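You operate a simulated robot arm through the tools that you are given. There is no shell and no other tool.

You are at the controls of a simulated two-armed robot. One attempt, no reset.

JOB
Run the wash tank down to between MIN and MAX, then wash the white cap clean.
Fine: water into the yellow pan, tap shut; cap in before the switch goes on; switch off, cap left in.

The check looks at the end state, three seconds after you hand in, the way a careful person would. Anything else that was tipped, shoved, dropped, spilled or broken makes it a failure. A push-on lid holds only when it is set on centred and level and pressed home; a screw cap is set on level and turned clockwise until tight.

ROBOT AND FRAMES
Two 7-joint arms with two-finger parallel grippers on one trunk that stands fixed in place. Base frame: the origin is at the foot of the trunk, x ahead of it, y to its left, z up; the work surface is at about z = 0.88. Readings come in m, rad, newtons and seconds.
The left shoulder is at [0.05, 0.165, 1.18], the right one opposite. With the tool pointing down near the work surface each hand reaches from about 0.24 to 0.7 m from the base axis, measured 20 degrees to its own side. Payload 3.91 kg a hand.
Tool frame (each hand has its own): the origin (TCP) lies between the finger pads and is the grasp point; the fingertips stand 0.03 m ahead of it; z points along the fingers, y is the line along which they close. The gripper opens to 0.11 m. The fingers are 0.02 m wide and 0.01 m thick; the gripper's body (0.048 by 0.112 m) begins 0.055 m behind the TCP.
Orientation is told as [roll, pitch, yaw] about the base's x, y, z axes, in that order, counted from this pose: with the fingers straight down and closing along the base's y, the tool's x points along the base's -x, its y along +y and its z along -z.

CONTROLS
- The arms move only by the tool jog_arm. It takes "left_series", "right_series" or both (then of equal length, played together; a hand with none holds still); each is a list that holds one entry, the list of rows, each a list of 7 numbers: the shift along the tool's x, y, z in cm, then the turn, a rotation vector about the tool's x, y, z in rad, then the gripper command, from -1 (fully open) to 1 (shut), values between in proportion. In form: [[[dx, dy, dz, ax, ay, az, hand], ...]]. A call has 1 to 20 rows; each row shifts and turns the commanded pose from where the row before left it, along the tool's axes as they then stand. A row lasts 0.2 s, in which the tool goes at most 0.05 m and 0.15 rad; a call with a longer step from one row to the next is refused whole, and so is a gripper value outside its range. Where a pose cannot be reached the arm comes as near as it can. A force on the tool above 40 N (or 10 N above the force at the start of the call, whichever is more), or a blocked arm, ends the call early, and 0.2 s more pass. Each finger travels about 0.045 m/s and halts on what it meets, pressing with about 25 N; the grip force reading is that of the motor and also rises with nothing between the fingers. The clock runs only during rows and for 0.2 s after the last one: add rows that do not move to give the fingers time. It gives the time, the measured TCP pose, the force on the tool (base axes), the opening and the grip force at its end, in the units of the frame above (readings bear some noise), with the torque about the TCP (base axes, N m) and any sound that the robot's microphone picked up.
- Cameras (640 x 400 px; columns grow to the right, rows downward): "scene" is now at [0.1042, -0.0401, 1.3407]; the picture's right is [-0.46, -0.89, 0.00], its down [-0.58, 0.30, -0.76] and it looks along [0.67, -0.35, -0.65] (base axes); focal length 214 px, centre (320, 200). "left" rides on the left gripper at [0.073, -0.017, -0.103] in its tool frame; the picture's right is [0.23, 0.97, 0.00], its down [-0.76, 0.18, -0.62] and it looks along [-0.61, 0.14, 0.78] (tool axes); focal length 222 px, centre (320, 200). "right" rides on the right gripper at [0.072, 0.017, -0.103] in its tool frame; the picture's right is [-0.23, 0.97, 0.00], its down [-0.76, -0.18, -0.62] and it looks along [-0.61, -0.14, 0.78] (tool axes); focal length 222 px, centre (320, 200). There is no depth. A picture from a camera that has moved, and an enlarged one, comes with that camera's place and axes in the base frame and with its lens.
- snapshot(camera): a new picture of that camera. The clock stands still meanwhile.
- move_column(by): slides the trunk up (or, below 0, down) by that many m; the arms and the scene camera ride with it, the base frame stays. It gives what a move gives, with no picture.
- aim_head(pan, tilt): turns the head with the scene camera to pan (to the left, within 1.396 rad either way) and tilt (down, from -0.506 to 1.204), counted from straight ahead of the robot. It gives what a move gives.
- zoom(camera, box): a new picture of the part [left, top, right, bottom] of that camera's present view, enlarged. The clock stands still meanwhile.
- sign_off(): hands the job in; it is judged then, once.

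Places have to be worked out from the pictures, the camera data and where the tool is seen. Open the grippers and draw the arms clear of the work before you hand the job in, unless the task says otherwise.

The tools are called after "Request:" as a command line: name --argument value ..., lists and objects as JSON in quotes. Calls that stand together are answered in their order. jog_arm: Moves the arms, as the interface text tells. Its arguments: {"type":"object","properties":{"left_series":{"type":"array"},"right_series":{"type":"array"}},"required":[]} The other tools are called the same way: move_column (by) moves the trunk up or down; aim_head (pan, tilt) turns the head that bears the scene camera; snapshot (camera) takes a picture; zoom (camera, box) takes an enlarged picture of a part of a camera's view; sign_off () hands the job in.

At the start:

```text
time: 0.0
left_eef_pos: [0.3511, -0.0371, 1.1824]
left_orientation: [0.0, 0.0, 0.001]
left_wrist_force: [0.5, 0.2, 0.0]
left_wrist_torque: [0.02, 0.0, 0.02]
left_finger_gap: 0.1099
left_grip_force: 0.0
right_eef_pos: [0.3493, -0.4073, 1.2444]
right_orientation: [-0.001, 0.0, 0.0]
right_wrist_force: [0.9, 0.2, 0.3]
right_wrist_torque: [0.01, -0.02, -0.01]
right_finger_gap: 0.1099
right_grip_force: 0.0
trunk travel left (down, up): [-0.4, 0.103]
head pan, tilt (commanded): [-0.482, 0.714]
```

scene: 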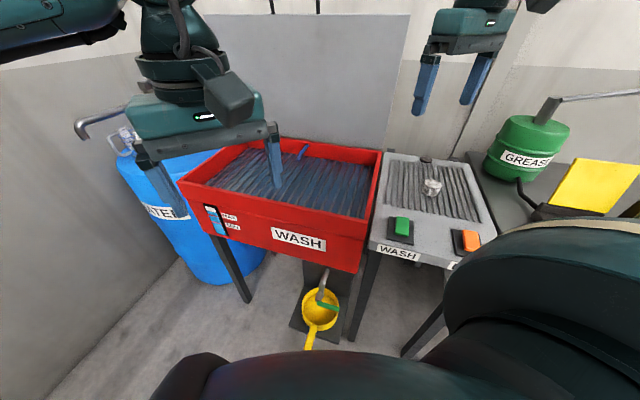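
right: 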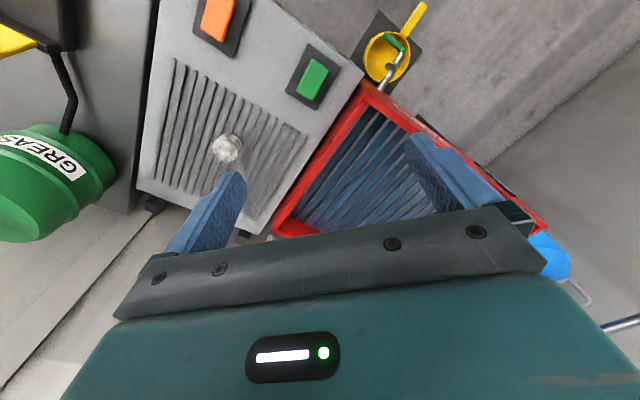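
left: 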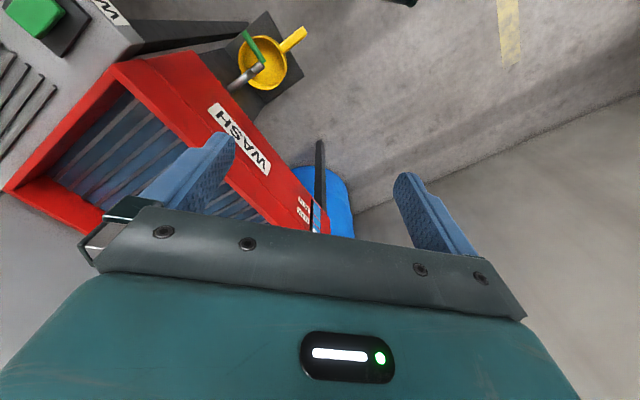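

I'll look at the parts of the scene close up: the tank's gauge, the tap over the yellow pan, the switches and the cap on the draining board.

Request:
zoom --camera "scene" --box '[170, 180, 270, 250]'

Request:
zoom --camera "scene" --box '[270, 250, 370, 350]'

Request:
zoom --camera "scene" --box '[360, 140, 510, 280]'

Request:
zoom --camera "right" --box '[130, 0, 450, 200]'

Request:
zoom --camera "left" --box '[0, 0, 360, 225]'

```text
5.71 times, centred on (220, 215) of scene
camera zoom: at [0.1042, -0.0401, 1.3407], right [-0.46, -0.89, 0.0], down [-0.58, 0.3, -0.76], along [0.67, -0.35, -0.65], focal length 1226 px, centre (891, 114)
```

zoom: 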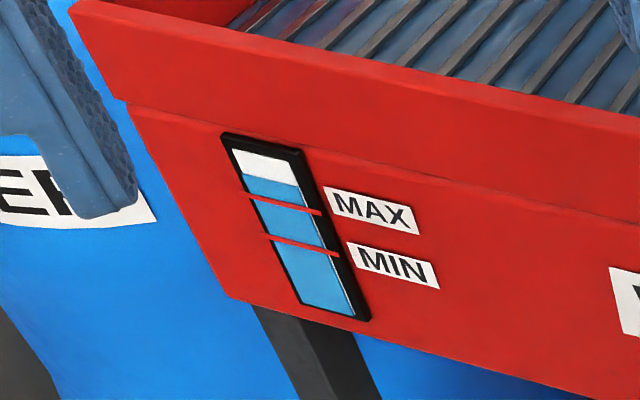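

```text
4.00 times, centred on (320, 300) of scene
camera zoom: at [0.1042, -0.0401, 1.3407], right [-0.46, -0.89, 0.0], down [-0.58, 0.3, -0.76], along [0.67, -0.35, -0.65], focal length 858 px, centre (320, -200)
```

zoom: 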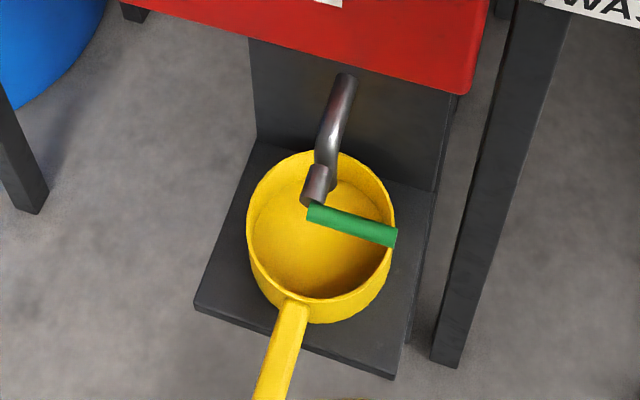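

```text
2.86 times, centred on (435, 210) of scene
camera zoom: at [0.1042, -0.0401, 1.3407], right [-0.46, -0.89, 0.0], down [-0.58, 0.3, -0.76], along [0.67, -0.35, -0.65], focal length 613 px, centre (-9, 171)
```

zoom: 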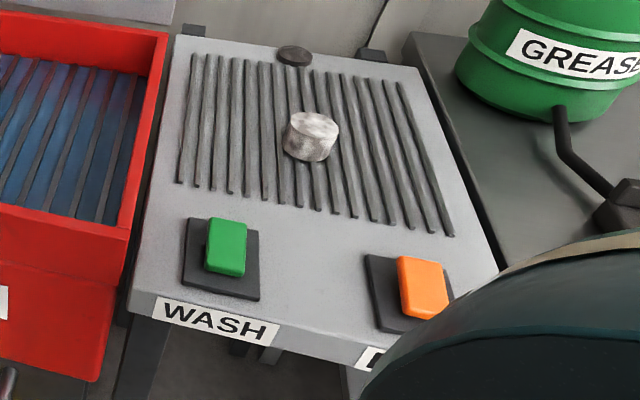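

```text
2.00 times, centred on (290, 100) of right
camera zoom: at [0.2773, -0.3917, 1.3473], right [0.23, 0.97, 0.0], down [0.76, -0.18, 0.62], along [0.61, -0.14, -0.78], focal length 444 px, centre (380, 400)
```

zoom: 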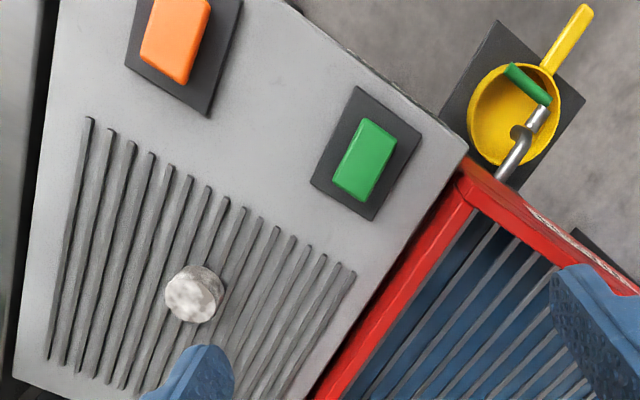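

```text
1.78 times, centred on (180, 112) of left
camera zoom: at [0.2786, -0.0545, 1.2851], right [-0.23, 0.97, 0.0], down [0.76, 0.18, 0.62], along [0.61, 0.14, -0.78], focal length 395 px, centre (569, 356)
```

zoom: 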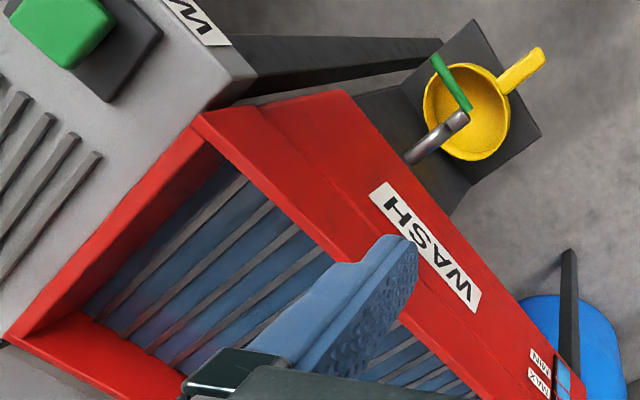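

The gauge reads above MAX, a tap with a green lever hangs over the yellow pan, and the cap lies on the ribbed board beside a green WASH switch and an orange one. I'll turn the head for other views to identify the second switch and anything else nearby.

Request:
aim_head --pan -0.9 --tilt 0.6

Request:
snapshot --camera "scene"

Request:
aim_head --pan -0.2 --tilt 0.9

Request:
snapshot --camera "scene"

```text
time: 0.9
left_eef_pos: [0.3499, -0.0379, 1.1821]
left_orientation: [0.001, -0.002, 0.003]
left_wrist_force: [0.5, 0.7, -0.2]
left_wrist_torque: [-0.02, 0.01, 0.0]
left_finger_gap: 0.11
left_grip_force: 0.1
right_eef_pos: [0.3502, -0.4088, 1.2438]
right_orientation: [0.001, 0.0, -0.001]
right_wrist_force: [0.4, 0.0, 0.1]
right_wrist_torque: [0.0, -0.05, -0.02]
right_finger_gap: 0.1098
right_grip_force: 0.1
trunk travel left (down, up): [-0.4, 0.103]
head pan, tilt (commanded): [-0.901, 0.6]
```

```text
taken
camera scene: at [0.0844, -0.0702, 1.3505], right [-0.78, -0.62, 0.0], down [-0.35, 0.44, -0.82], along [0.51, -0.65, -0.57], focal length 214 px, centre (320, 200)
```

scene: 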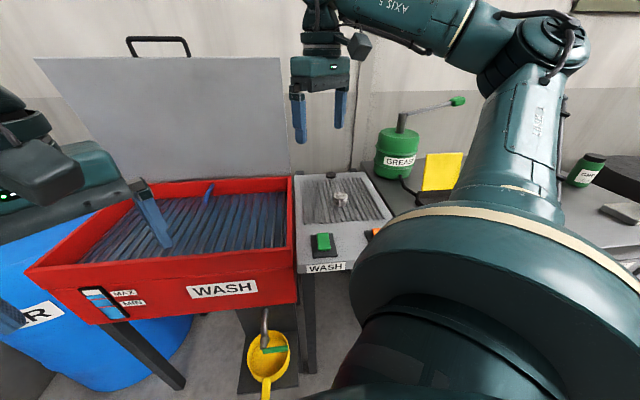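

```text
time: 1.9
left_eef_pos: [0.3505, -0.038, 1.1828]
left_orientation: [0.001, 0.0, 0.001]
left_wrist_force: [-0.1, 0.8, -0.1]
left_wrist_torque: [0.02, 0.02, 0.01]
left_finger_gap: 0.11
left_grip_force: 0.1
right_eef_pos: [0.3485, -0.4084, 1.2443]
right_orientation: [0.0, 0.0, 0.0]
right_wrist_force: [-0.1, -0.7, 0.1]
right_wrist_torque: [-0.01, 0.02, 0.0]
right_finger_gap: 0.1099
right_grip_force: 0.1
trunk travel left (down, up): [-0.4, 0.103]
head pan, tilt (commanded): [-0.201, 0.901]
```

```text
taken
camera scene: at [0.1034, -0.0161, 1.3257], right [-0.2, -0.98, 0.0], down [-0.77, 0.16, -0.62], along [0.61, -0.12, -0.78], focal length 214 px, centre (320, 200)
```

scene: 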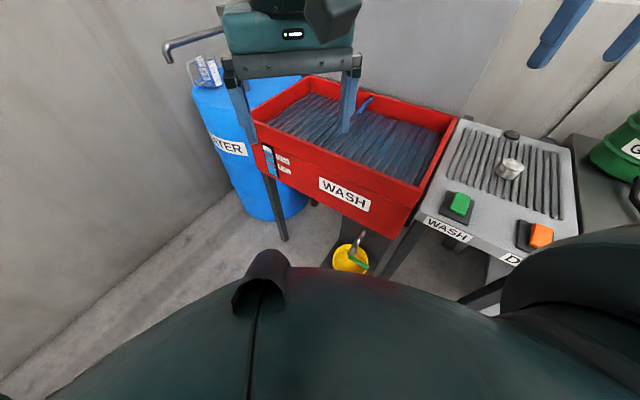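

The grey panel with a black handle behind the tank may be a hinged lid, and a blue object sticks up from the grid. I'll zoom on these and look at the right side for what the orange switch says.

Request:
aim_head --pan -0.75 --tilt 0.35

Request:
snapshot --camera "scene"

Request:
zoom --camera "scene" --box '[40, 80, 360, 280]'

Request:
zoom --camera "scene" --box '[260, 180, 420, 280]'

```text
time: 2.9
left_eef_pos: [0.3502, -0.036, 1.1818]
left_orientation: [-0.001, 0.0, 0.0]
left_wrist_force: [-0.1, 0.3, 0.0]
left_wrist_torque: [-0.02, 0.0, 0.01]
left_finger_gap: 0.11
left_grip_force: 0.2
right_eef_pos: [0.3488, -0.4094, 1.2438]
right_orientation: [-0.001, 0.0, -0.001]
right_wrist_force: [-0.6, 0.1, -0.4]
right_wrist_torque: [-0.03, -0.02, 0.04]
right_finger_gap: 0.11
right_grip_force: 0.0
trunk travel left (down, up): [-0.4, 0.103]
head pan, tilt (commanded): [-0.75, 0.351]
```

```text
taken
camera scene: at [0.0976, -0.0645, 1.3732], right [-0.68, -0.73, 0.0], down [-0.25, 0.23, -0.94], along [0.69, -0.64, -0.34], focal length 214 px, centre (320, 200)
```

scene: 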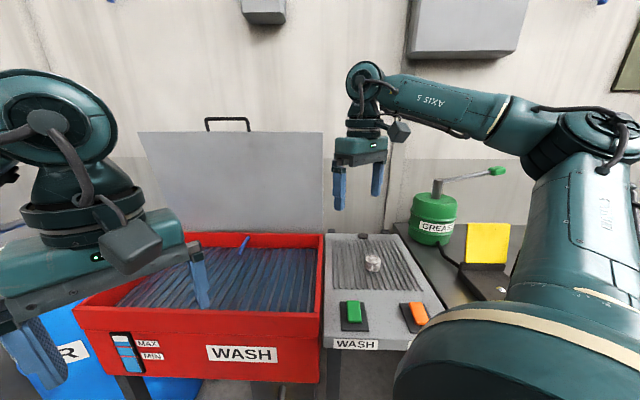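

```text
2.00 times, centred on (200, 180) of scene
camera zoom: at [0.0976, -0.0645, 1.3732], right [-0.68, -0.73, 0.0], down [-0.25, 0.23, -0.94], along [0.69, -0.64, -0.34], focal length 429 px, centre (560, 240)
```

zoom: 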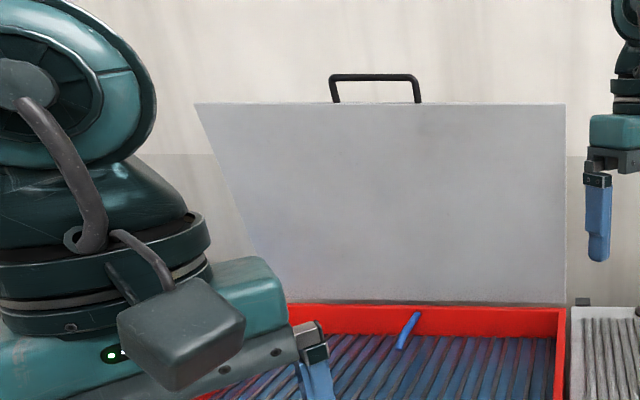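

```text
4.00 times, centred on (340, 230) of scene
camera zoom: at [0.0976, -0.0645, 1.3732], right [-0.68, -0.73, 0.0], down [-0.25, 0.23, -0.94], along [0.69, -0.64, -0.34], focal length 858 px, centre (240, 80)
```

zoom: 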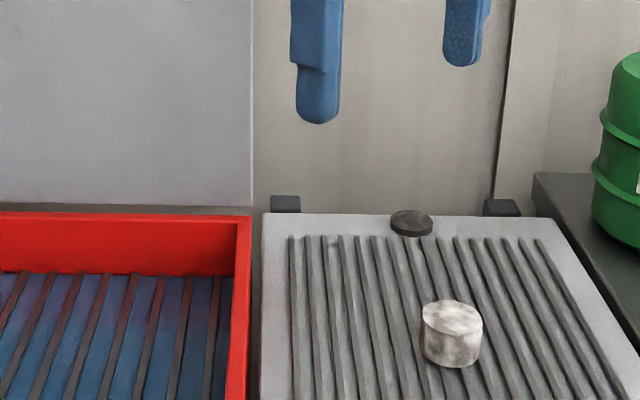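

The furniture stands turned about -43°: tank front roughly on the line from (0.40,-0.35) to (0.84,0.12), tap lever near (0.36,-0.20,0.62), cap near (0.43,-0.63). I'll bring the right hand in front of the tank and turn it to face it, and shift the left hand out to the side.

Request:
jog_arm --right_series '[[[1.7, 3.9, 0, 0, 0, 0, -1], [1.7, 3.9, 0, 0, 0, 0, -1], [1.7, 3.9, 0, 0, 0, 0, -1], [1.7, 3.9, 0, 0, 0, 0, -1], [0, 0, 0, 0, 0, 0.126, -1], [0, 0, 0, 0, 0, 0.126, -1], [0, 0, 0, 0, 0, 0.126, -1], [0, 0, 0, 0, 0, 0.126, -1], [0, 0, 0, 0, 0, 0.126, -1], [0, 0, 0, 0, 0, 0.126, -1]]]' --left_series '[[[0, 4, 0, 0, 0, 0, -1], [0, 4, 0, 0, 0, 0, -1], [0, 4, 0, 0, 0, 0, -1], [0, 4, 0, 0, 0, 0, -1], [0, 0, 0, 0, 0, 0, -1], [0, 0, 0, 0, 0, 0, -1], [0, 0, 0, 0, 0, 0, -1], [0, 0, 0, 0, 0, 0, -1], [0, 0, 0, 0, 0, 0, -1], [0, 0, 0, 0, 0, 0, -1]]]'

Request:
snapshot --camera "right"

Request:
snapshot --camera "scene"

```text
time: 5.1
left_eef_pos: [0.3505, 0.1212, 1.1839]
left_orientation: [-0.001, -0.001, 0.003]
left_wrist_force: [0.5, 0.6, -0.3]
left_wrist_torque: [0.04, 0.0, 0.01]
left_finger_gap: 0.1101
left_grip_force: 0.0
right_eef_pos: [0.2815, -0.2534, 1.2446]
right_orientation: [0.001, 0.0, -0.758]
right_wrist_force: [-0.1, 0.1, -0.2]
right_wrist_torque: [0.0, 0.01, -0.01]
right_finger_gap: 0.11
right_grip_force: 0.1
trunk travel left (down, up): [-0.4, 0.103]
head pan, tilt (commanded): [-0.75, 0.351]
```

```text
taken
camera right: at [0.2407, -0.1905, 1.3472], right [0.83, 0.55, 0.0], down [0.43, -0.65, 0.62], along [0.34, -0.52, -0.78], focal length 222 px, centre (320, 200)
```

right: 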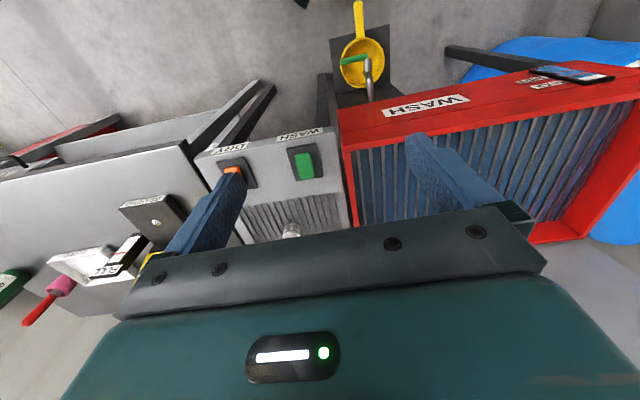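

```text
taken
camera scene: at [0.0975, -0.0644, 1.3733], right [-0.68, -0.73, 0.0], down [-0.25, 0.23, -0.94], along [0.69, -0.64, -0.34], focal length 214 px, centre (320, 200)
```

scene: 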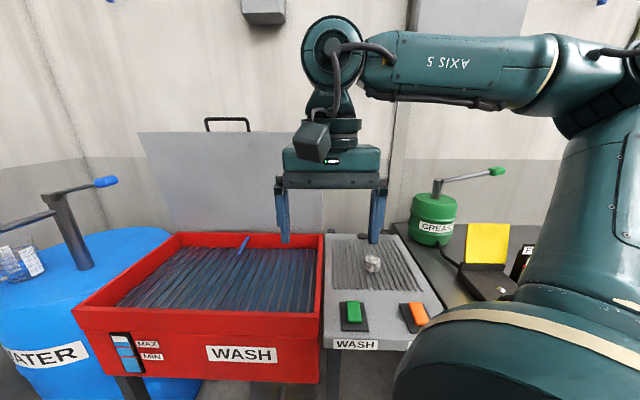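

The orange switch is DRY, so the green one is WASH. Right hand now faces the tank; I'll lower the trunk to bring the tap within reach and get a straight view of the gauge and tap.

Request:
move_column --by -0.28

Request:
aim_head --pan -0.6 --tilt 0.75

Request:
snapshot --camera "scene"

Request:
snapshot --camera "right"

Request:
snapshot --camera "left"

```text
time: 8.0
left_eef_pos: [0.3512, 0.1218, 0.9028]
left_orientation: [0.0, -0.001, 0.001]
left_wrist_force: [0.0, -0.4, 0.0]
left_wrist_torque: [0.03, -0.01, -0.02]
left_finger_gap: 0.1101
left_grip_force: 0.1
right_eef_pos: [0.281, -0.2535, 0.9639]
right_orientation: [0.0, -0.001, -0.755]
right_wrist_force: [-0.2, 0.5, -0.9]
right_wrist_torque: [-0.01, 0.01, -0.02]
right_finger_gap: 0.1101
right_grip_force: 0.1
trunk travel left (down, up): [-0.12, 0.383]
head pan, tilt (commanded): [-0.75, 0.351]
```

```text
time: 8.8
left_eef_pos: [0.3503, 0.121, 0.9032]
left_orientation: [0.0, 0.0, 0.002]
left_wrist_force: [0.2, -0.7, -0.6]
left_wrist_torque: [0.0, 0.01, 0.04]
left_finger_gap: 0.1099
left_grip_force: 0.0
right_eef_pos: [0.2808, -0.2527, 0.9639]
right_orientation: [-0.001, 0.0, -0.755]
right_wrist_force: [0.4, -0.4, 0.0]
right_wrist_torque: [0.03, -0.01, -0.02]
right_finger_gap: 0.1101
right_grip_force: 0.1
trunk travel left (down, up): [-0.12, 0.383]
head pan, tilt (commanded): [-0.6, 0.75]
```

```text
taken
camera scene: at [0.0978, -0.0479, 1.0577], right [-0.57, -0.82, 0.0], down [-0.56, 0.39, -0.73], along [0.6, -0.41, -0.68], focal length 214 px, centre (320, 200)
```

scene: 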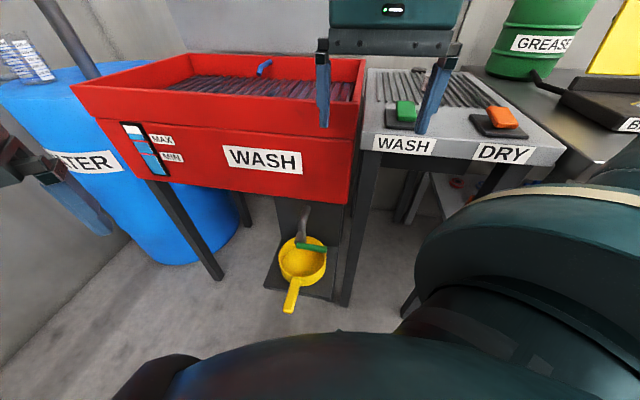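

```text
taken
camera right: at [0.2406, -0.1907, 1.0672], right [0.83, 0.55, 0.0], down [0.43, -0.65, 0.62], along [0.34, -0.52, -0.78], focal length 222 px, centre (320, 200)
```

right: 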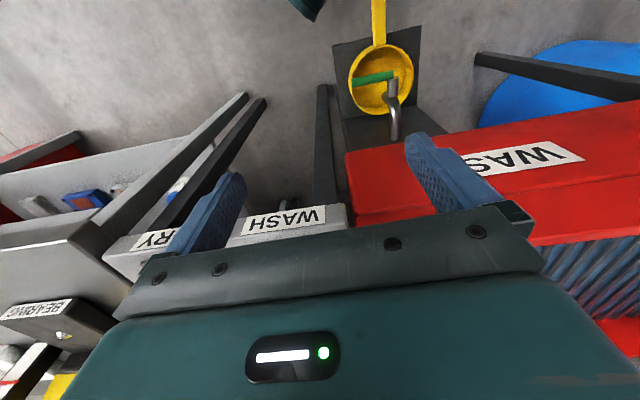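

```text
taken
camera left: at [0.2786, 0.1042, 1.0053], right [-0.23, 0.97, 0.0], down [0.76, 0.18, 0.62], along [0.61, 0.14, -0.78], focal length 222 px, centre (320, 200)
```

left: 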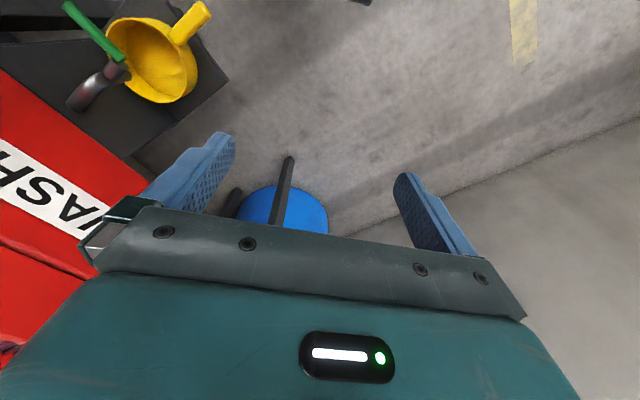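

Request:
zoom --camera "scene" --box '[250, 190, 370, 320]'

Request:
zoom --camera "right" --box '[320, 20, 480, 150]'

Request:
zoom --camera "left" --box '[40, 0, 240, 125]'

Request:
zoom --camera "scene" --box '[110, 110, 200, 190]'

```text
3.08 times, centred on (310, 255) of scene
camera zoom: at [0.0978, -0.0479, 1.0577], right [-0.57, -0.82, 0.0], down [-0.56, 0.39, -0.73], along [0.6, -0.41, -0.68], focal length 660 px, centre (351, 31)
```

zoom: 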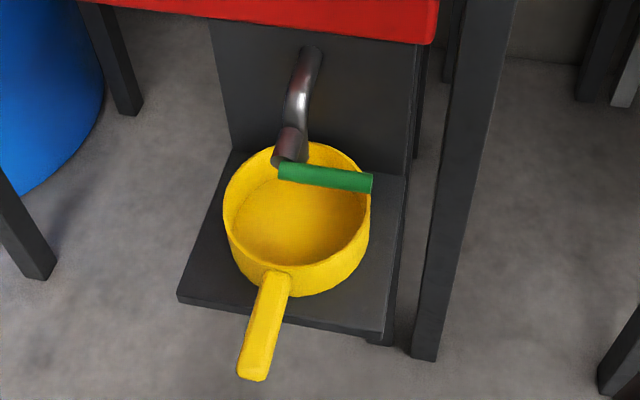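

```text
3.08 times, centred on (400, 85) of right
camera zoom: at [0.2406, -0.1907, 1.0672], right [0.83, 0.55, 0.0], down [0.43, -0.65, 0.62], along [0.34, -0.52, -0.78], focal length 684 px, centre (74, 554)
```

zoom: 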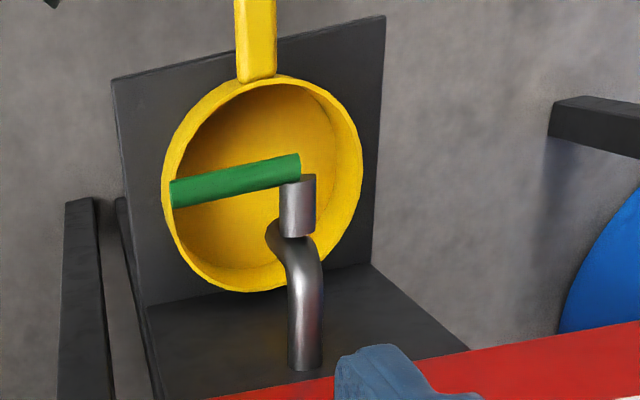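

```text
3.20 times, centred on (140, 62) of left
camera zoom: at [0.2786, 0.1042, 1.0053], right [-0.23, 0.97, 0.0], down [0.76, 0.18, 0.62], along [0.61, 0.14, -0.78], focal length 711 px, centre (896, 640)
```

zoom: 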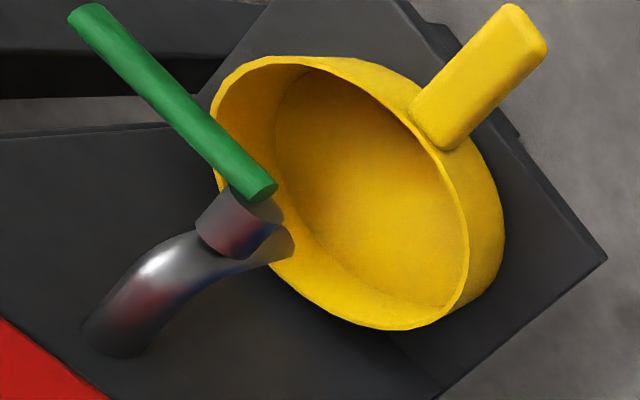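

```text
5.00 times, centred on (155, 150) of scene
camera zoom: at [0.0978, -0.0479, 1.0577], right [-0.57, -0.82, 0.0], down [-0.56, 0.39, -0.73], along [0.6, -0.41, -0.68], focal length 1072 px, centre (1145, 450)
```

zoom: 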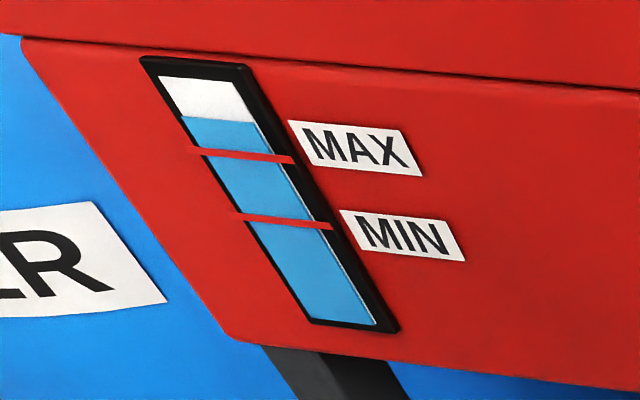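

The lever is horizontal at about z=0.606, running along the tank front from pivot (0.392,-0.180) to tip (0.340,-0.231), mounted on a stub facing me; the pan rim is at z≈0.486. I'll raise the trunk slightly for elbow room, shut the right fingers as a pusher, come down in front of the tap and tilt the fingers toward the tank.

Request:
move_column --by 0.1

Request:
jog_arm --right_series '[[[0.3, 0, 4, 0, 0, 0, 1], [0.3, 0, 4, 0, 0, 0, 1], [0.3, 0, 4, 0, 0, 0, 1], [0.3, 0, 4, 0, 0, 0, 1], [0.3, 0, 4, 0, 0, 0, 1], [0.3, 0, 4, 0, 0, 0, 1], [0.2, 0, 4, 0, 0, 0, 1], [0, 1.5, 2, 0, -0.15, 0, 1], [0, 1.5, 0, 0, -0.15, 0, 1], [0, 1.5, 0, 0, -0.15, 0, 1], [0, 1.5, 0, 0, -0.15, 0, 1]]]'

Request:
snapshot --camera "scene"

Request:
snapshot --camera "right"

Request:
snapshot --camera "left"

```text
time: 10.2
left_eef_pos: [0.3505, 0.1209, 1.002]
left_orientation: [-0.001, -0.001, 0.002]
left_wrist_force: [0.3, 0.4, 0.1]
left_wrist_torque: [0.02, 0.0, -0.02]
left_finger_gap: 0.1103
left_grip_force: 0.1
right_eef_pos: [0.2811, -0.2518, 1.0652]
right_orientation: [0.0, 0.003, -0.756]
right_wrist_force: [0.4, 0.3, -0.4]
right_wrist_torque: [0.0, 0.01, 0.0]
right_finger_gap: 0.1103
right_grip_force: 0.0
trunk travel left (down, up): [-0.22, 0.283]
head pan, tilt (commanded): [-0.6, 0.75]
```

```text
time: 12.6
left_eef_pos: [0.3511, 0.121, 1.0027]
left_orientation: [0.001, 0.0, 0.0]
left_wrist_force: [-0.4, -0.2, -0.3]
left_wrist_torque: [0.0, 0.01, 0.01]
left_finger_gap: 0.1099
left_grip_force: 0.1
right_eef_pos: [0.3289, -0.2109, 0.774]
right_orientation: [0.004, -0.6, -0.759]
right_wrist_force: [-0.7, -0.3, 0.6]
right_wrist_torque: [0.0, 0.02, 0.0]
right_finger_gap: 0.0
right_grip_force: 24.7
right hand out of reach, approached as far as the arm can: row 5, 6, 8, 9, 11
trunk travel left (down, up): [-0.22, 0.283]
head pan, tilt (commanded): [-0.6, 0.75]
```

```text
taken
camera scene: at [0.0976, -0.0477, 1.1577], right [-0.56, -0.83, 0.0], down [-0.56, 0.39, -0.73], along [0.6, -0.41, -0.68], focal length 214 px, centre (320, 200)
```

scene: 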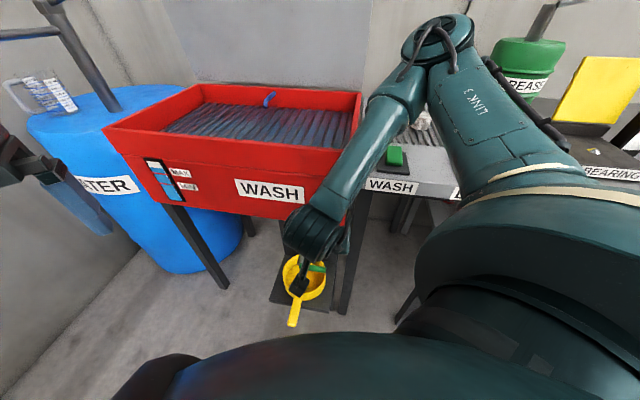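

```text
taken
camera right: at [0.2558, -0.1184, 0.819], right [0.8, 0.58, 0.13], down [0.08, -0.32, 0.94], along [0.59, -0.75, -0.3], focal length 222 px, centre (320, 200)
```

right: 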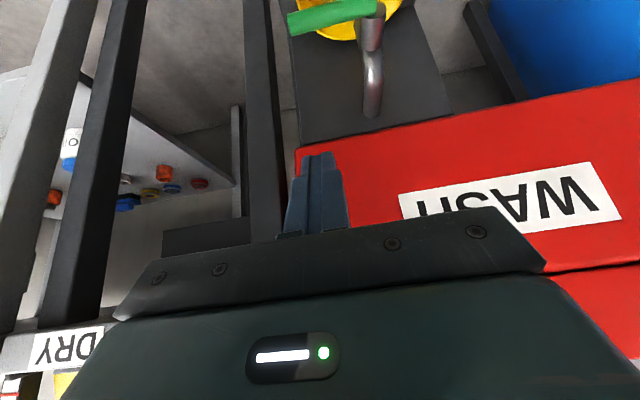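

```text
taken
camera left: at [0.2785, 0.1042, 1.1054], right [-0.23, 0.97, 0.0], down [0.76, 0.18, 0.62], along [0.61, 0.14, -0.78], focal length 222 px, centre (320, 200)
```

left: 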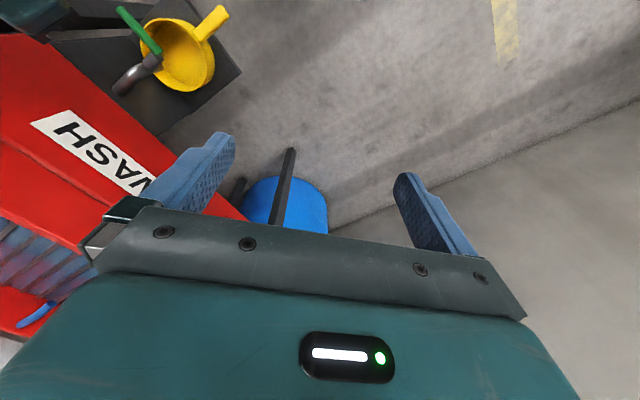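

The tool is at (0.329,-0.211,0.774), tilted as wanted, just in front of the lever's plane. I'll lower the trunk 10 cm so the fingertips stop about 3 cm above the lever, and turn the left hand so its camera watches the tap.

Request:
move_column --by -0.1

Request:
jog_arm --left_series '[[[0, 0, 0, 0, 0, 0.15, -1], [0, 0, 0, 0, 0, 0.15, -1], [0, 0, 0, 0, 0, 0.15, -1]]]'

Request:
snapshot --camera "left"

Request:
snapshot --camera "scene"

Request:
snapshot --camera "right"

```text
time: 13.9
left_eef_pos: [0.351, 0.1207, 0.9035]
left_orientation: [0.001, 0.0, 0.003]
left_wrist_force: [0.4, 0.2, 0.8]
left_wrist_torque: [-0.02, 0.01, -0.02]
left_finger_gap: 0.1098
left_grip_force: 0.2
right_eef_pos: [0.3296, -0.2113, 0.6747]
right_orientation: [0.0, -0.598, -0.755]
right_wrist_force: [0.0, -0.1, -0.2]
right_wrist_torque: [0.02, 0.01, 0.0]
right_finger_gap: 0.0
right_grip_force: 24.5
trunk travel left (down, up): [-0.12, 0.383]
head pan, tilt (commanded): [-0.6, 0.75]
```

```text
time: 14.7
left_eef_pos: [0.351, 0.1204, 0.9035]
left_orientation: [0.0, 0.0, -0.45]
left_wrist_force: [0.2, 0.4, 0.1]
left_wrist_torque: [0.0, -0.02, 0.0]
left_finger_gap: 0.1101
left_grip_force: 0.1
right_eef_pos: [0.3293, -0.2118, 0.6742]
right_orientation: [0.002, -0.599, -0.755]
right_wrist_force: [-0.4, 0.0, -0.2]
right_wrist_torque: [0.0, -0.01, 0.0]
right_finger_gap: 0.0001
right_grip_force: 25.3
trunk travel left (down, up): [-0.12, 0.383]
head pan, tilt (commanded): [-0.6, 0.75]
```

```text
taken
camera left: at [0.2787, 0.1368, 1.0053], right [0.22, 0.98, 0.0], down [0.76, -0.17, 0.62], along [0.61, -0.14, -0.78], focal length 222 px, centre (320, 200)
```

left: 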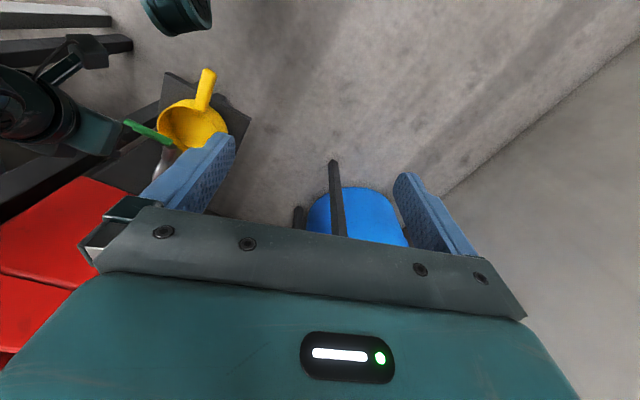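

```text
taken
camera scene: at [0.0978, -0.0478, 1.0576], right [-0.56, -0.83, 0.0], down [-0.56, 0.39, -0.73], along [0.6, -0.41, -0.68], focal length 214 px, centre (320, 200)
```

scene: 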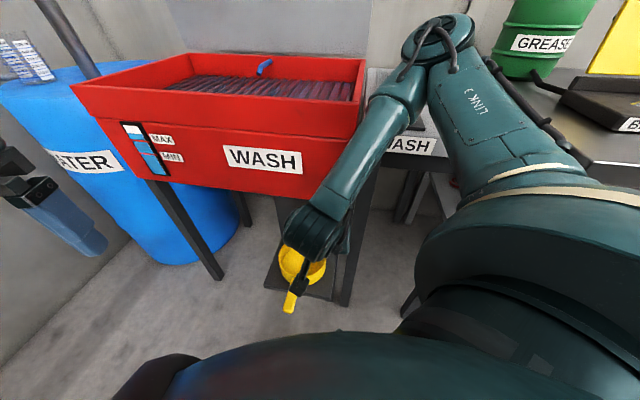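

```text
taken
camera right: at [0.2557, -0.1189, 0.7189], right [0.8, 0.58, 0.13], down [0.08, -0.32, 0.94], along [0.59, -0.75, -0.31], focal length 222 px, centre (320, 200)
```

right: 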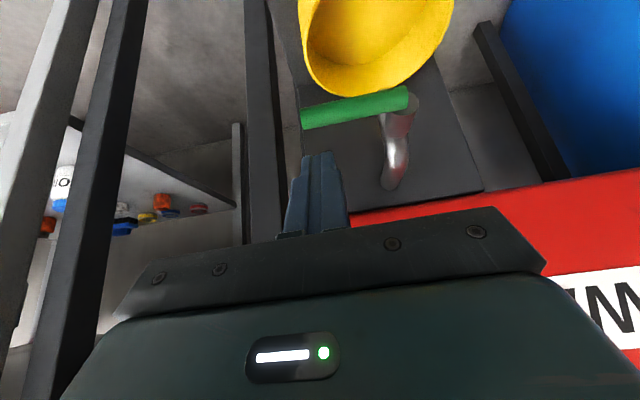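

The right camera shows the fingertips just above the lever's free end, matching my estimate. I'll shut the left fingers out of that camera's way, move down over the lever and press it gently about 1 cm to learn which way it turns.

Request:
jog_arm --right_series '[[[0.7, 0.4, 1.35, 0, 0, 0, 1], [0.67, 0.4, 1.35, 0, 0, 0, 1], [0.28, 0, 0.41, 0, 0, 0, 1], [0.28, 0, 0.41, 0, 0, 0, 1], [0.28, 0, 0.41, 0, 0, 0, 1]]]' --left_series '[[[0, 0, 0, 0, 0, 0, 1], [0, 0, 0, 0, 0, 0, 1], [0, 0, 0, 0, 0, 0, 1], [0, 0, 0, 0, 0, 0, 1], [0, 0, 0, 0, 0, 0, 1]]]'

Request:
snapshot --camera "right"

Request:
zoom --camera "left" --box '[60, 40, 280, 178]'

```text
time: 15.9
left_eef_pos: [0.3511, 0.12, 0.9034]
left_orientation: [0.0, 0.0, -0.45]
left_wrist_force: [-0.8, 0.1, 0.6]
left_wrist_torque: [0.0, -0.01, -0.03]
left_finger_gap: 0.0033
left_grip_force: 0.0
right_eef_pos: [0.3402, -0.2313, 0.646]
right_orientation: [0.005, -0.594, -0.756]
right_wrist_force: [-0.3, -0.9, -0.6]
right_wrist_torque: [0.03, 0.01, 0.02]
right_finger_gap: 0.0002
right_grip_force: 24.9
right hand out of reach, approached as far as the arm can: row 1, 2, 4, 5
trunk travel left (down, up): [-0.12, 0.383]
head pan, tilt (commanded): [-0.6, 0.75]
```

```text
taken
camera right: at [0.2675, -0.1376, 0.6904], right [0.8, 0.58, 0.13], down [0.08, -0.32, 0.94], along [0.59, -0.75, -0.31], focal length 222 px, centre (320, 200)
```

right: 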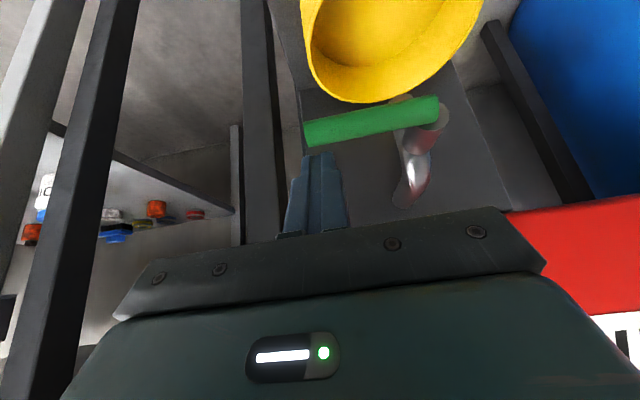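

```text
2.90 times, centred on (170, 109) of left
camera zoom: at [0.2786, 0.1366, 1.0053], right [0.22, 0.98, 0.0], down [0.76, -0.17, 0.62], along [0.61, -0.14, -0.78], focal length 644 px, centre (755, 464)
```

zoom: 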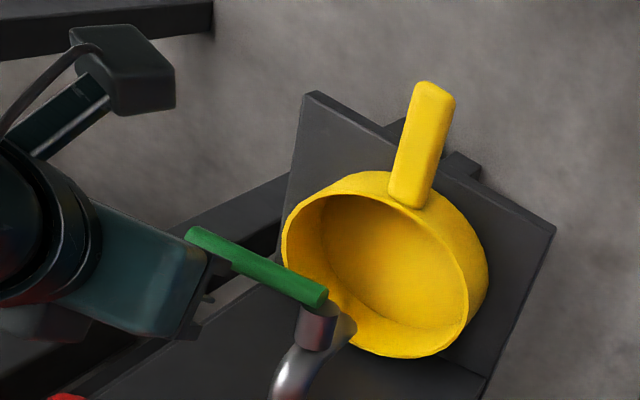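

The arm is too folded here and drifted off target (now at 0.340,-0.231,0.646), without touching the lever. I'll raise the trunk 10 cm so the arm can reach down more stretched.

Request:
move_column --by 0.13

Request:
jog_arm --right_series '[[[0, 0, 0, 0, 0, 0, 1]]]'

```text
time: 17.5
left_eef_pos: [0.3504, 0.1208, 1.0332]
left_orientation: [0.0, 0.0, -0.448]
left_wrist_force: [-0.3, -1.1, 0.6]
left_wrist_torque: [0.01, 0.03, 0.0]
left_finger_gap: 0.0002
left_grip_force: 24.8
right_eef_pos: [0.3408, -0.2312, 0.775]
right_orientation: [0.001, -0.594, -0.758]
right_wrist_force: [0.7, -0.1, -0.6]
right_wrist_torque: [0.03, 0.0, 0.0]
right_finger_gap: 0.0003
right_grip_force: 24.6
trunk travel left (down, up): [-0.25, 0.253]
head pan, tilt (commanded): [-0.6, 0.75]
```

```text
time: 17.9
left_eef_pos: [0.3511, 0.1192, 1.0332]
left_orientation: [0.001, 0.001, -0.449]
left_wrist_force: [0.4, 0.4, 0.5]
left_wrist_torque: [-0.03, -0.01, 0.0]
left_finger_gap: 0.0
left_grip_force: 25.5
right_eef_pos: [0.341, -0.2308, 0.7751]
right_orientation: [0.003, -0.594, -0.755]
right_wrist_force: [0.3, -0.4, 0.2]
right_wrist_torque: [0.01, 0.02, 0.03]
right_finger_gap: 0.0
right_grip_force: 24.4
trunk travel left (down, up): [-0.25, 0.253]
head pan, tilt (commanded): [-0.6, 0.75]
```

Now with room to stretch, I'll bring the tip down to about 2 cm above the lever and check that the arm follows.

Request:
jog_arm --right_series '[[[1.925, 0.34, 2.015, 0, 0, 0, 1], [1.925, 0.34, 2.015, 0, 0, 0, 1], [1.925, 0.34, 2.015, 0, 0, 0, 1], [1.925, 0.34, 2.015, 0, 0, 0, 1], [0, 0, 0, 0, 0, 0, 1]]]'

Request:
snapshot --camera "right"

Request:
zoom --camera "left" --box '[60, 40, 280, 178]'

Request:
snapshot --camera "scene"

```text
time: 19.1
left_eef_pos: [0.3504, 0.1197, 1.0333]
left_orientation: [0.0, 0.0, -0.45]
left_wrist_force: [-0.5, -0.9, 0.2]
left_wrist_torque: [-0.01, 0.01, -0.03]
left_finger_gap: 0.0001
left_grip_force: 25.0
right_eef_pos: [0.3469, -0.2698, 0.7334]
right_orientation: [0.004, -0.593, -0.756]
right_wrist_force: [0.0, 0.1, -0.3]
right_wrist_torque: [0.0, -0.01, 0.01]
right_finger_gap: 0.0
right_grip_force: 24.8
right hand out of reach, approached as far as the arm can: row 1, 2, 3, 4
trunk travel left (down, up): [-0.25, 0.253]
head pan, tilt (commanded): [-0.6, 0.75]
```

```text
taken
camera right: at [0.2739, -0.177, 0.779], right [0.8, 0.58, 0.13], down [0.08, -0.32, 0.94], along [0.59, -0.75, -0.31], focal length 222 px, centre (320, 200)
```

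right: 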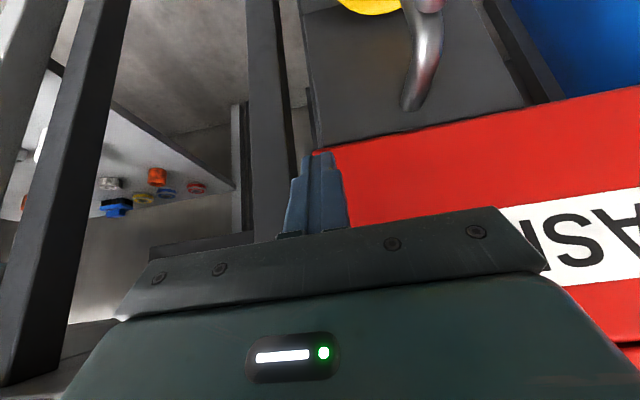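

```text
2.90 times, centred on (170, 109) of left
camera zoom: at [0.2787, 0.1366, 1.1353], right [0.22, 0.98, 0.0], down [0.76, -0.17, 0.62], along [0.61, -0.14, -0.78], focal length 644 px, centre (755, 464)
```

zoom: 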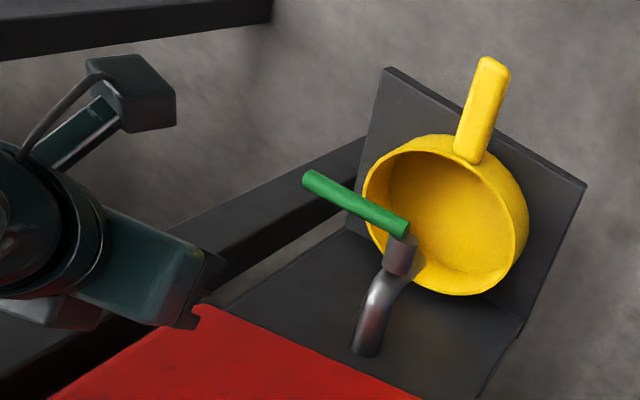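

```text
taken
camera scene: at [0.0978, -0.0479, 1.1876], right [-0.56, -0.83, 0.0], down [-0.56, 0.39, -0.73], along [0.6, -0.41, -0.68], focal length 214 px, centre (320, 200)
```

scene: 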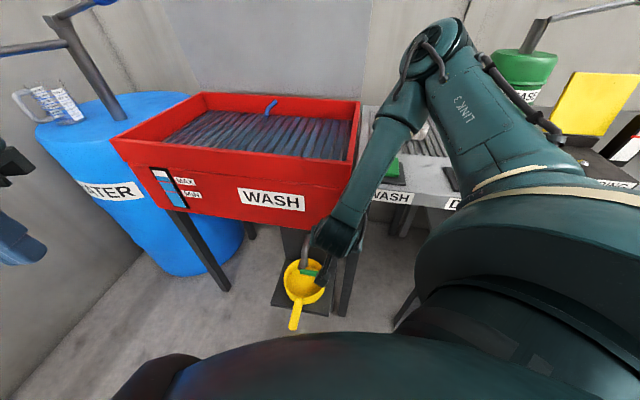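

The right arm can't hold this pose so low and close to its shoulder, while the left shoulder faces the tap squarely. I'll retract the right arm up and park it over toward the board side, well above everything, and use the left hand for the tap.

Request:
jog_arm --right_series '[[[-1.3, 0, -3.9, 0, 0, 0, 1], [-1.9, 0, -3.7, 0, 0, 0, 1], [-1.9, 0, -3.7, 0, 0, 0, 1], [-1.9, 0, -3.7, 0, 0, 0, 1], [-1.9, 0, -3.7, 0, 0, 0, 1], [-1.9, 0, -3.7, 0, 0, 0, 1], [-1.9, 0, -3.7, 0, 0.0, 0, 1], [-1.9, 0, -3.7, 0, 0.0, 0, 1], [0, -2, 0, 0, 0.15, 0, 1], [0, -3, 0, 0, 0.15, 0, 1], [0, -3, 0, 0, 0.15, 0, 1], [0, -3, 0, 0, 0.15, 0, 1]]]'

Request:
snapshot --camera "scene"

```text
time: 21.7
left_eef_pos: [0.3509, 0.1202, 1.0331]
left_orientation: [-0.001, 0.0, -0.449]
left_wrist_force: [-0.2, 0.1, -0.3]
left_wrist_torque: [0.0, -0.01, 0.03]
left_finger_gap: 0.0
left_grip_force: 25.2
right_eef_pos: [0.2534, -0.3143, 1.0623]
right_orientation: [0.002, 0.008, -0.753]
right_wrist_force: [0.4, 0.0, -0.4]
right_wrist_torque: [-0.03, -0.02, -0.04]
right_finger_gap: 0.0003
right_grip_force: 25.0
right hand out of reach, approached as far as the arm can: row 2, 3
trunk travel left (down, up): [-0.25, 0.253]
head pan, tilt (commanded): [-0.6, 0.75]
```

```text
taken
camera scene: at [0.0978, -0.0481, 1.1876], right [-0.56, -0.83, 0.0], down [-0.56, 0.39, -0.73], along [0.6, -0.41, -0.68], focal length 214 px, centre (320, 200)
```

scene: 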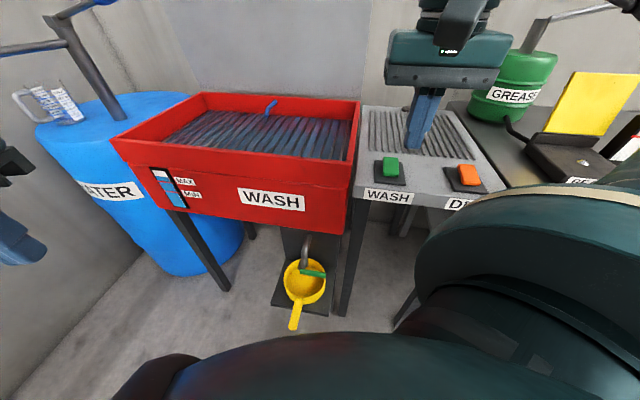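

The right hand is parked clear at (0.253,-0.314,1.06). Now I'll swing the left hand across to face the tap, keeping it in front of the tank, then go down.

Request:
jog_arm --left_series '[[[0, 0, 0, 0, 0, 0.102, 1], [0, 0, 0, 0, 0, 0.102, 1], [0, 0, 0, 0, 0, 0.102, 1], [-2.67, -3.26, 0, 0, 0, 0, 1], [-2.67, -3.26, 0, 0, 0, 0, 1], [-2.67, -3.26, 0, 0, 0, 0, 1], [-2.67, -3.26, 0, 0, 0, 0, 1], [-2.67, -3.26, 0, 0, 0, 0, 1], [-2.67, -3.26, 0, 0, 0, 0, 1], [-2.67, -3.26, 0, 0, 0, 0, 1], [0, 0, 4, 0, 0, 0, 1], [0, 0, 4, 0, 0, 0, 1], [0, 0, 4, 0, 0, 0, 1], [0, 0, 0, 0, -0.15, 0, 1], [0, 0, 0, 0, -0.15, 0, 1], [0, 0, 0, 0, -0.15, 0, 1], [0, 0, 0, 0, -0.15, 0, 1]]]' --right_series '[[[0, -2, 0, 0, 0, 0, 1], [0, -2, 0, 0, 0, 0, 1], [0, -2, 0, 0, 0, 0, 1], [0, -2, 0, 0, 0, 0, 1], [0, 0, 0, 0, 0, 0, 1], [0, 0, 0, 0, 0, 0, 1], [0, 0, 0, 0, 0, 0, 1], [0, 0, 0, 0, 0, 0, 1], [0, 0, 0, 0, 0, 0, 1], [0, 0, 0, 0, 0, 0, 1], [0, 0, 0, 0, 0, 0, 1], [0, 0, 0, 0, 0, 0, 1], [0, 0, 0, 0, 0, 0, 1], [0, 0, 0, 0, 0, 0, 1], [0, 0, 0, 0, 0, 0, 1], [0, 0, 0, 0, 0, 0, 1], [0, 0, 0, 0, 0, 0, 1]]]'

Request:
snapshot --camera "scene"

Request:
snapshot --camera "left"

Request:
snapshot --camera "right"

```text
time: 25.3
left_eef_pos: [0.331, -0.1738, 0.9138]
left_orientation: [-0.004, -0.602, -0.754]
left_wrist_force: [-0.6, 1.8, 0.7]
left_wrist_torque: [-0.01, -0.01, 0.0]
left_finger_gap: 0.0001
left_grip_force: 25.0
right_eef_pos: [0.1974, -0.3709, 1.0609]
right_orientation: [0.003, 0.003, -0.754]
right_wrist_force: [-0.6, -0.9, 0.6]
right_wrist_torque: [-0.01, -0.01, 0.0]
right_finger_gap: 0.0
right_grip_force: 25.3
trunk travel left (down, up): [-0.25, 0.253]
head pan, tilt (commanded): [-0.6, 0.75]
```

```text
taken
camera scene: at [0.0978, -0.0478, 1.1876], right [-0.56, -0.83, 0.0], down [-0.56, 0.39, -0.73], along [0.6, -0.41, -0.68], focal length 214 px, centre (320, 200)
```

scene: 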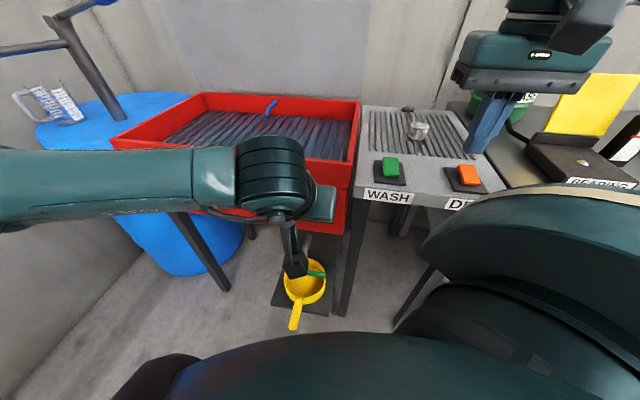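

```text
taken
camera left: at [0.2341, -0.1058, 0.9562], right [0.53, 0.84, -0.13], down [0.32, -0.06, 0.94], along [0.78, -0.54, -0.3], focal length 222 px, centre (320, 200)
```

left: 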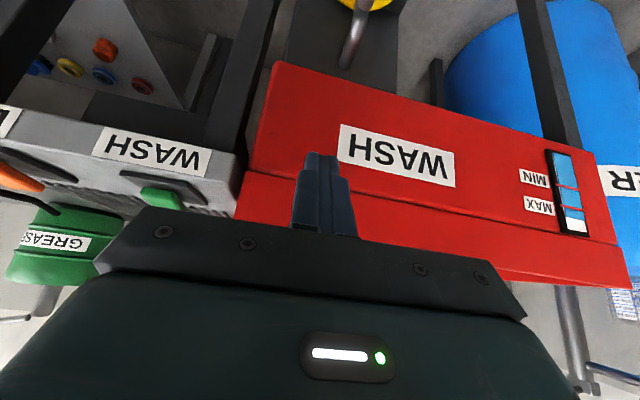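

```text
taken
camera right: at [0.1567, -0.3098, 1.1652], right [0.83, 0.55, 0.0], down [0.43, -0.65, 0.62], along [0.34, -0.52, -0.79], focal length 222 px, centre (320, 200)
```

right: 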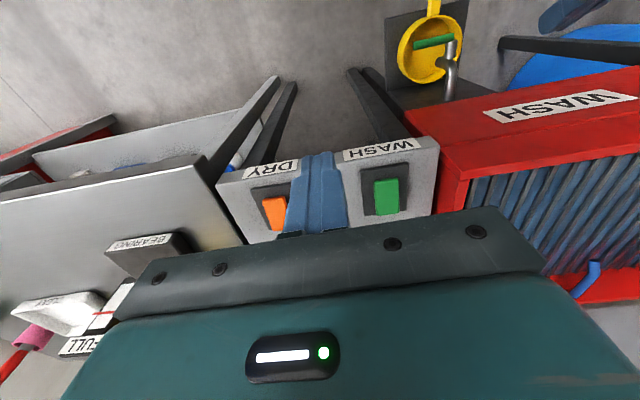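

The left arm follows accurately, now at (0.331,-0.174,0.914) with tilt -0.6. I'll bring its tip down to about 2.5 cm above the lever's free end.

Request:
jog_arm --left_series '[[[1.93, -0.3, 3.71, 0, 0, 0, 1], [1.93, -0.3, 3.71, 0, 0, 0, 1], [1.93, -0.3, 3.71, 0, 0, 0, 1], [1.93, -0.3, 3.71, 0, 0, 0, 1], [1.93, -0.3, 3.71, 0, 0, 0, 1], [1.93, -0.3, 3.71, 0, 0, 0, 1], [0, 0, 0, 0, 0, 0, 1]]]'

Request:
snapshot --camera "left"

Request:
snapshot --camera "scene"

Request:
zoom --camera "right" --box '[340, 0, 500, 100]'

```text
time: 26.9
left_eef_pos: [0.3436, -0.2056, 0.6626]
left_orientation: [0.001, -0.6, -0.753]
left_wrist_force: [0.6, -0.1, 0.3]
left_wrist_torque: [0.0, 0.01, 0.02]
left_finger_gap: 0.0
left_grip_force: 24.9
right_eef_pos: [0.196, -0.3705, 1.0626]
right_orientation: [0.003, 0.004, -0.754]
right_wrist_force: [0.0, 0.6, 0.1]
right_wrist_torque: [0.0, 0.0, -0.04]
right_finger_gap: 0.0
right_grip_force: 25.1
trunk travel left (down, up): [-0.25, 0.253]
head pan, tilt (commanded): [-0.6, 0.75]
```

```text
taken
camera left: at [0.2459, -0.1358, 0.7055], right [0.53, 0.84, -0.13], down [0.32, -0.06, 0.94], along [0.78, -0.54, -0.3], focal length 222 px, centre (320, 200)
```

left: 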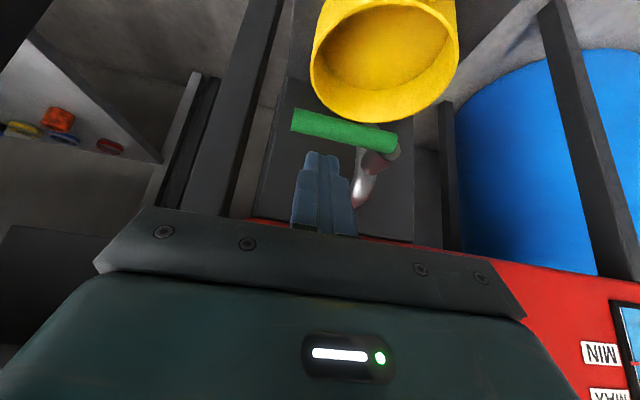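

```text
taken
camera scene: at [0.0978, -0.0479, 1.1876], right [-0.56, -0.83, 0.0], down [-0.56, 0.39, -0.73], along [0.6, -0.41, -0.68], focal length 214 px, centre (320, 200)
```

scene: 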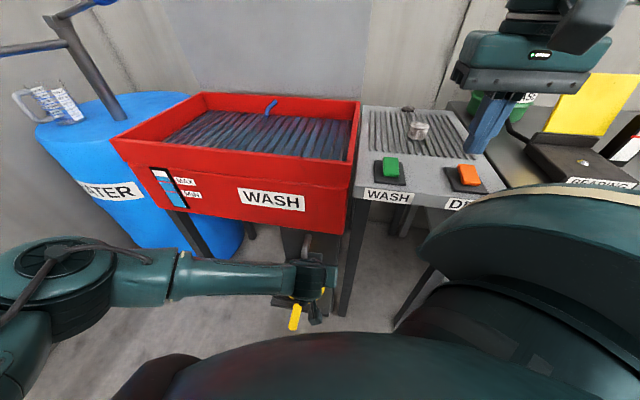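

```text
4.00 times, centred on (420, 50) of right
camera zoom: at [0.1567, -0.3098, 1.1651], right [0.83, 0.55, 0.0], down [0.43, -0.65, 0.62], along [0.34, -0.52, -0.79], focal length 888 px, centre (-80, 800)
```

zoom: 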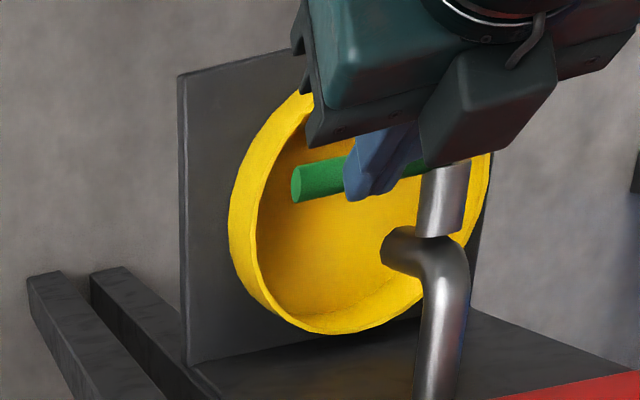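

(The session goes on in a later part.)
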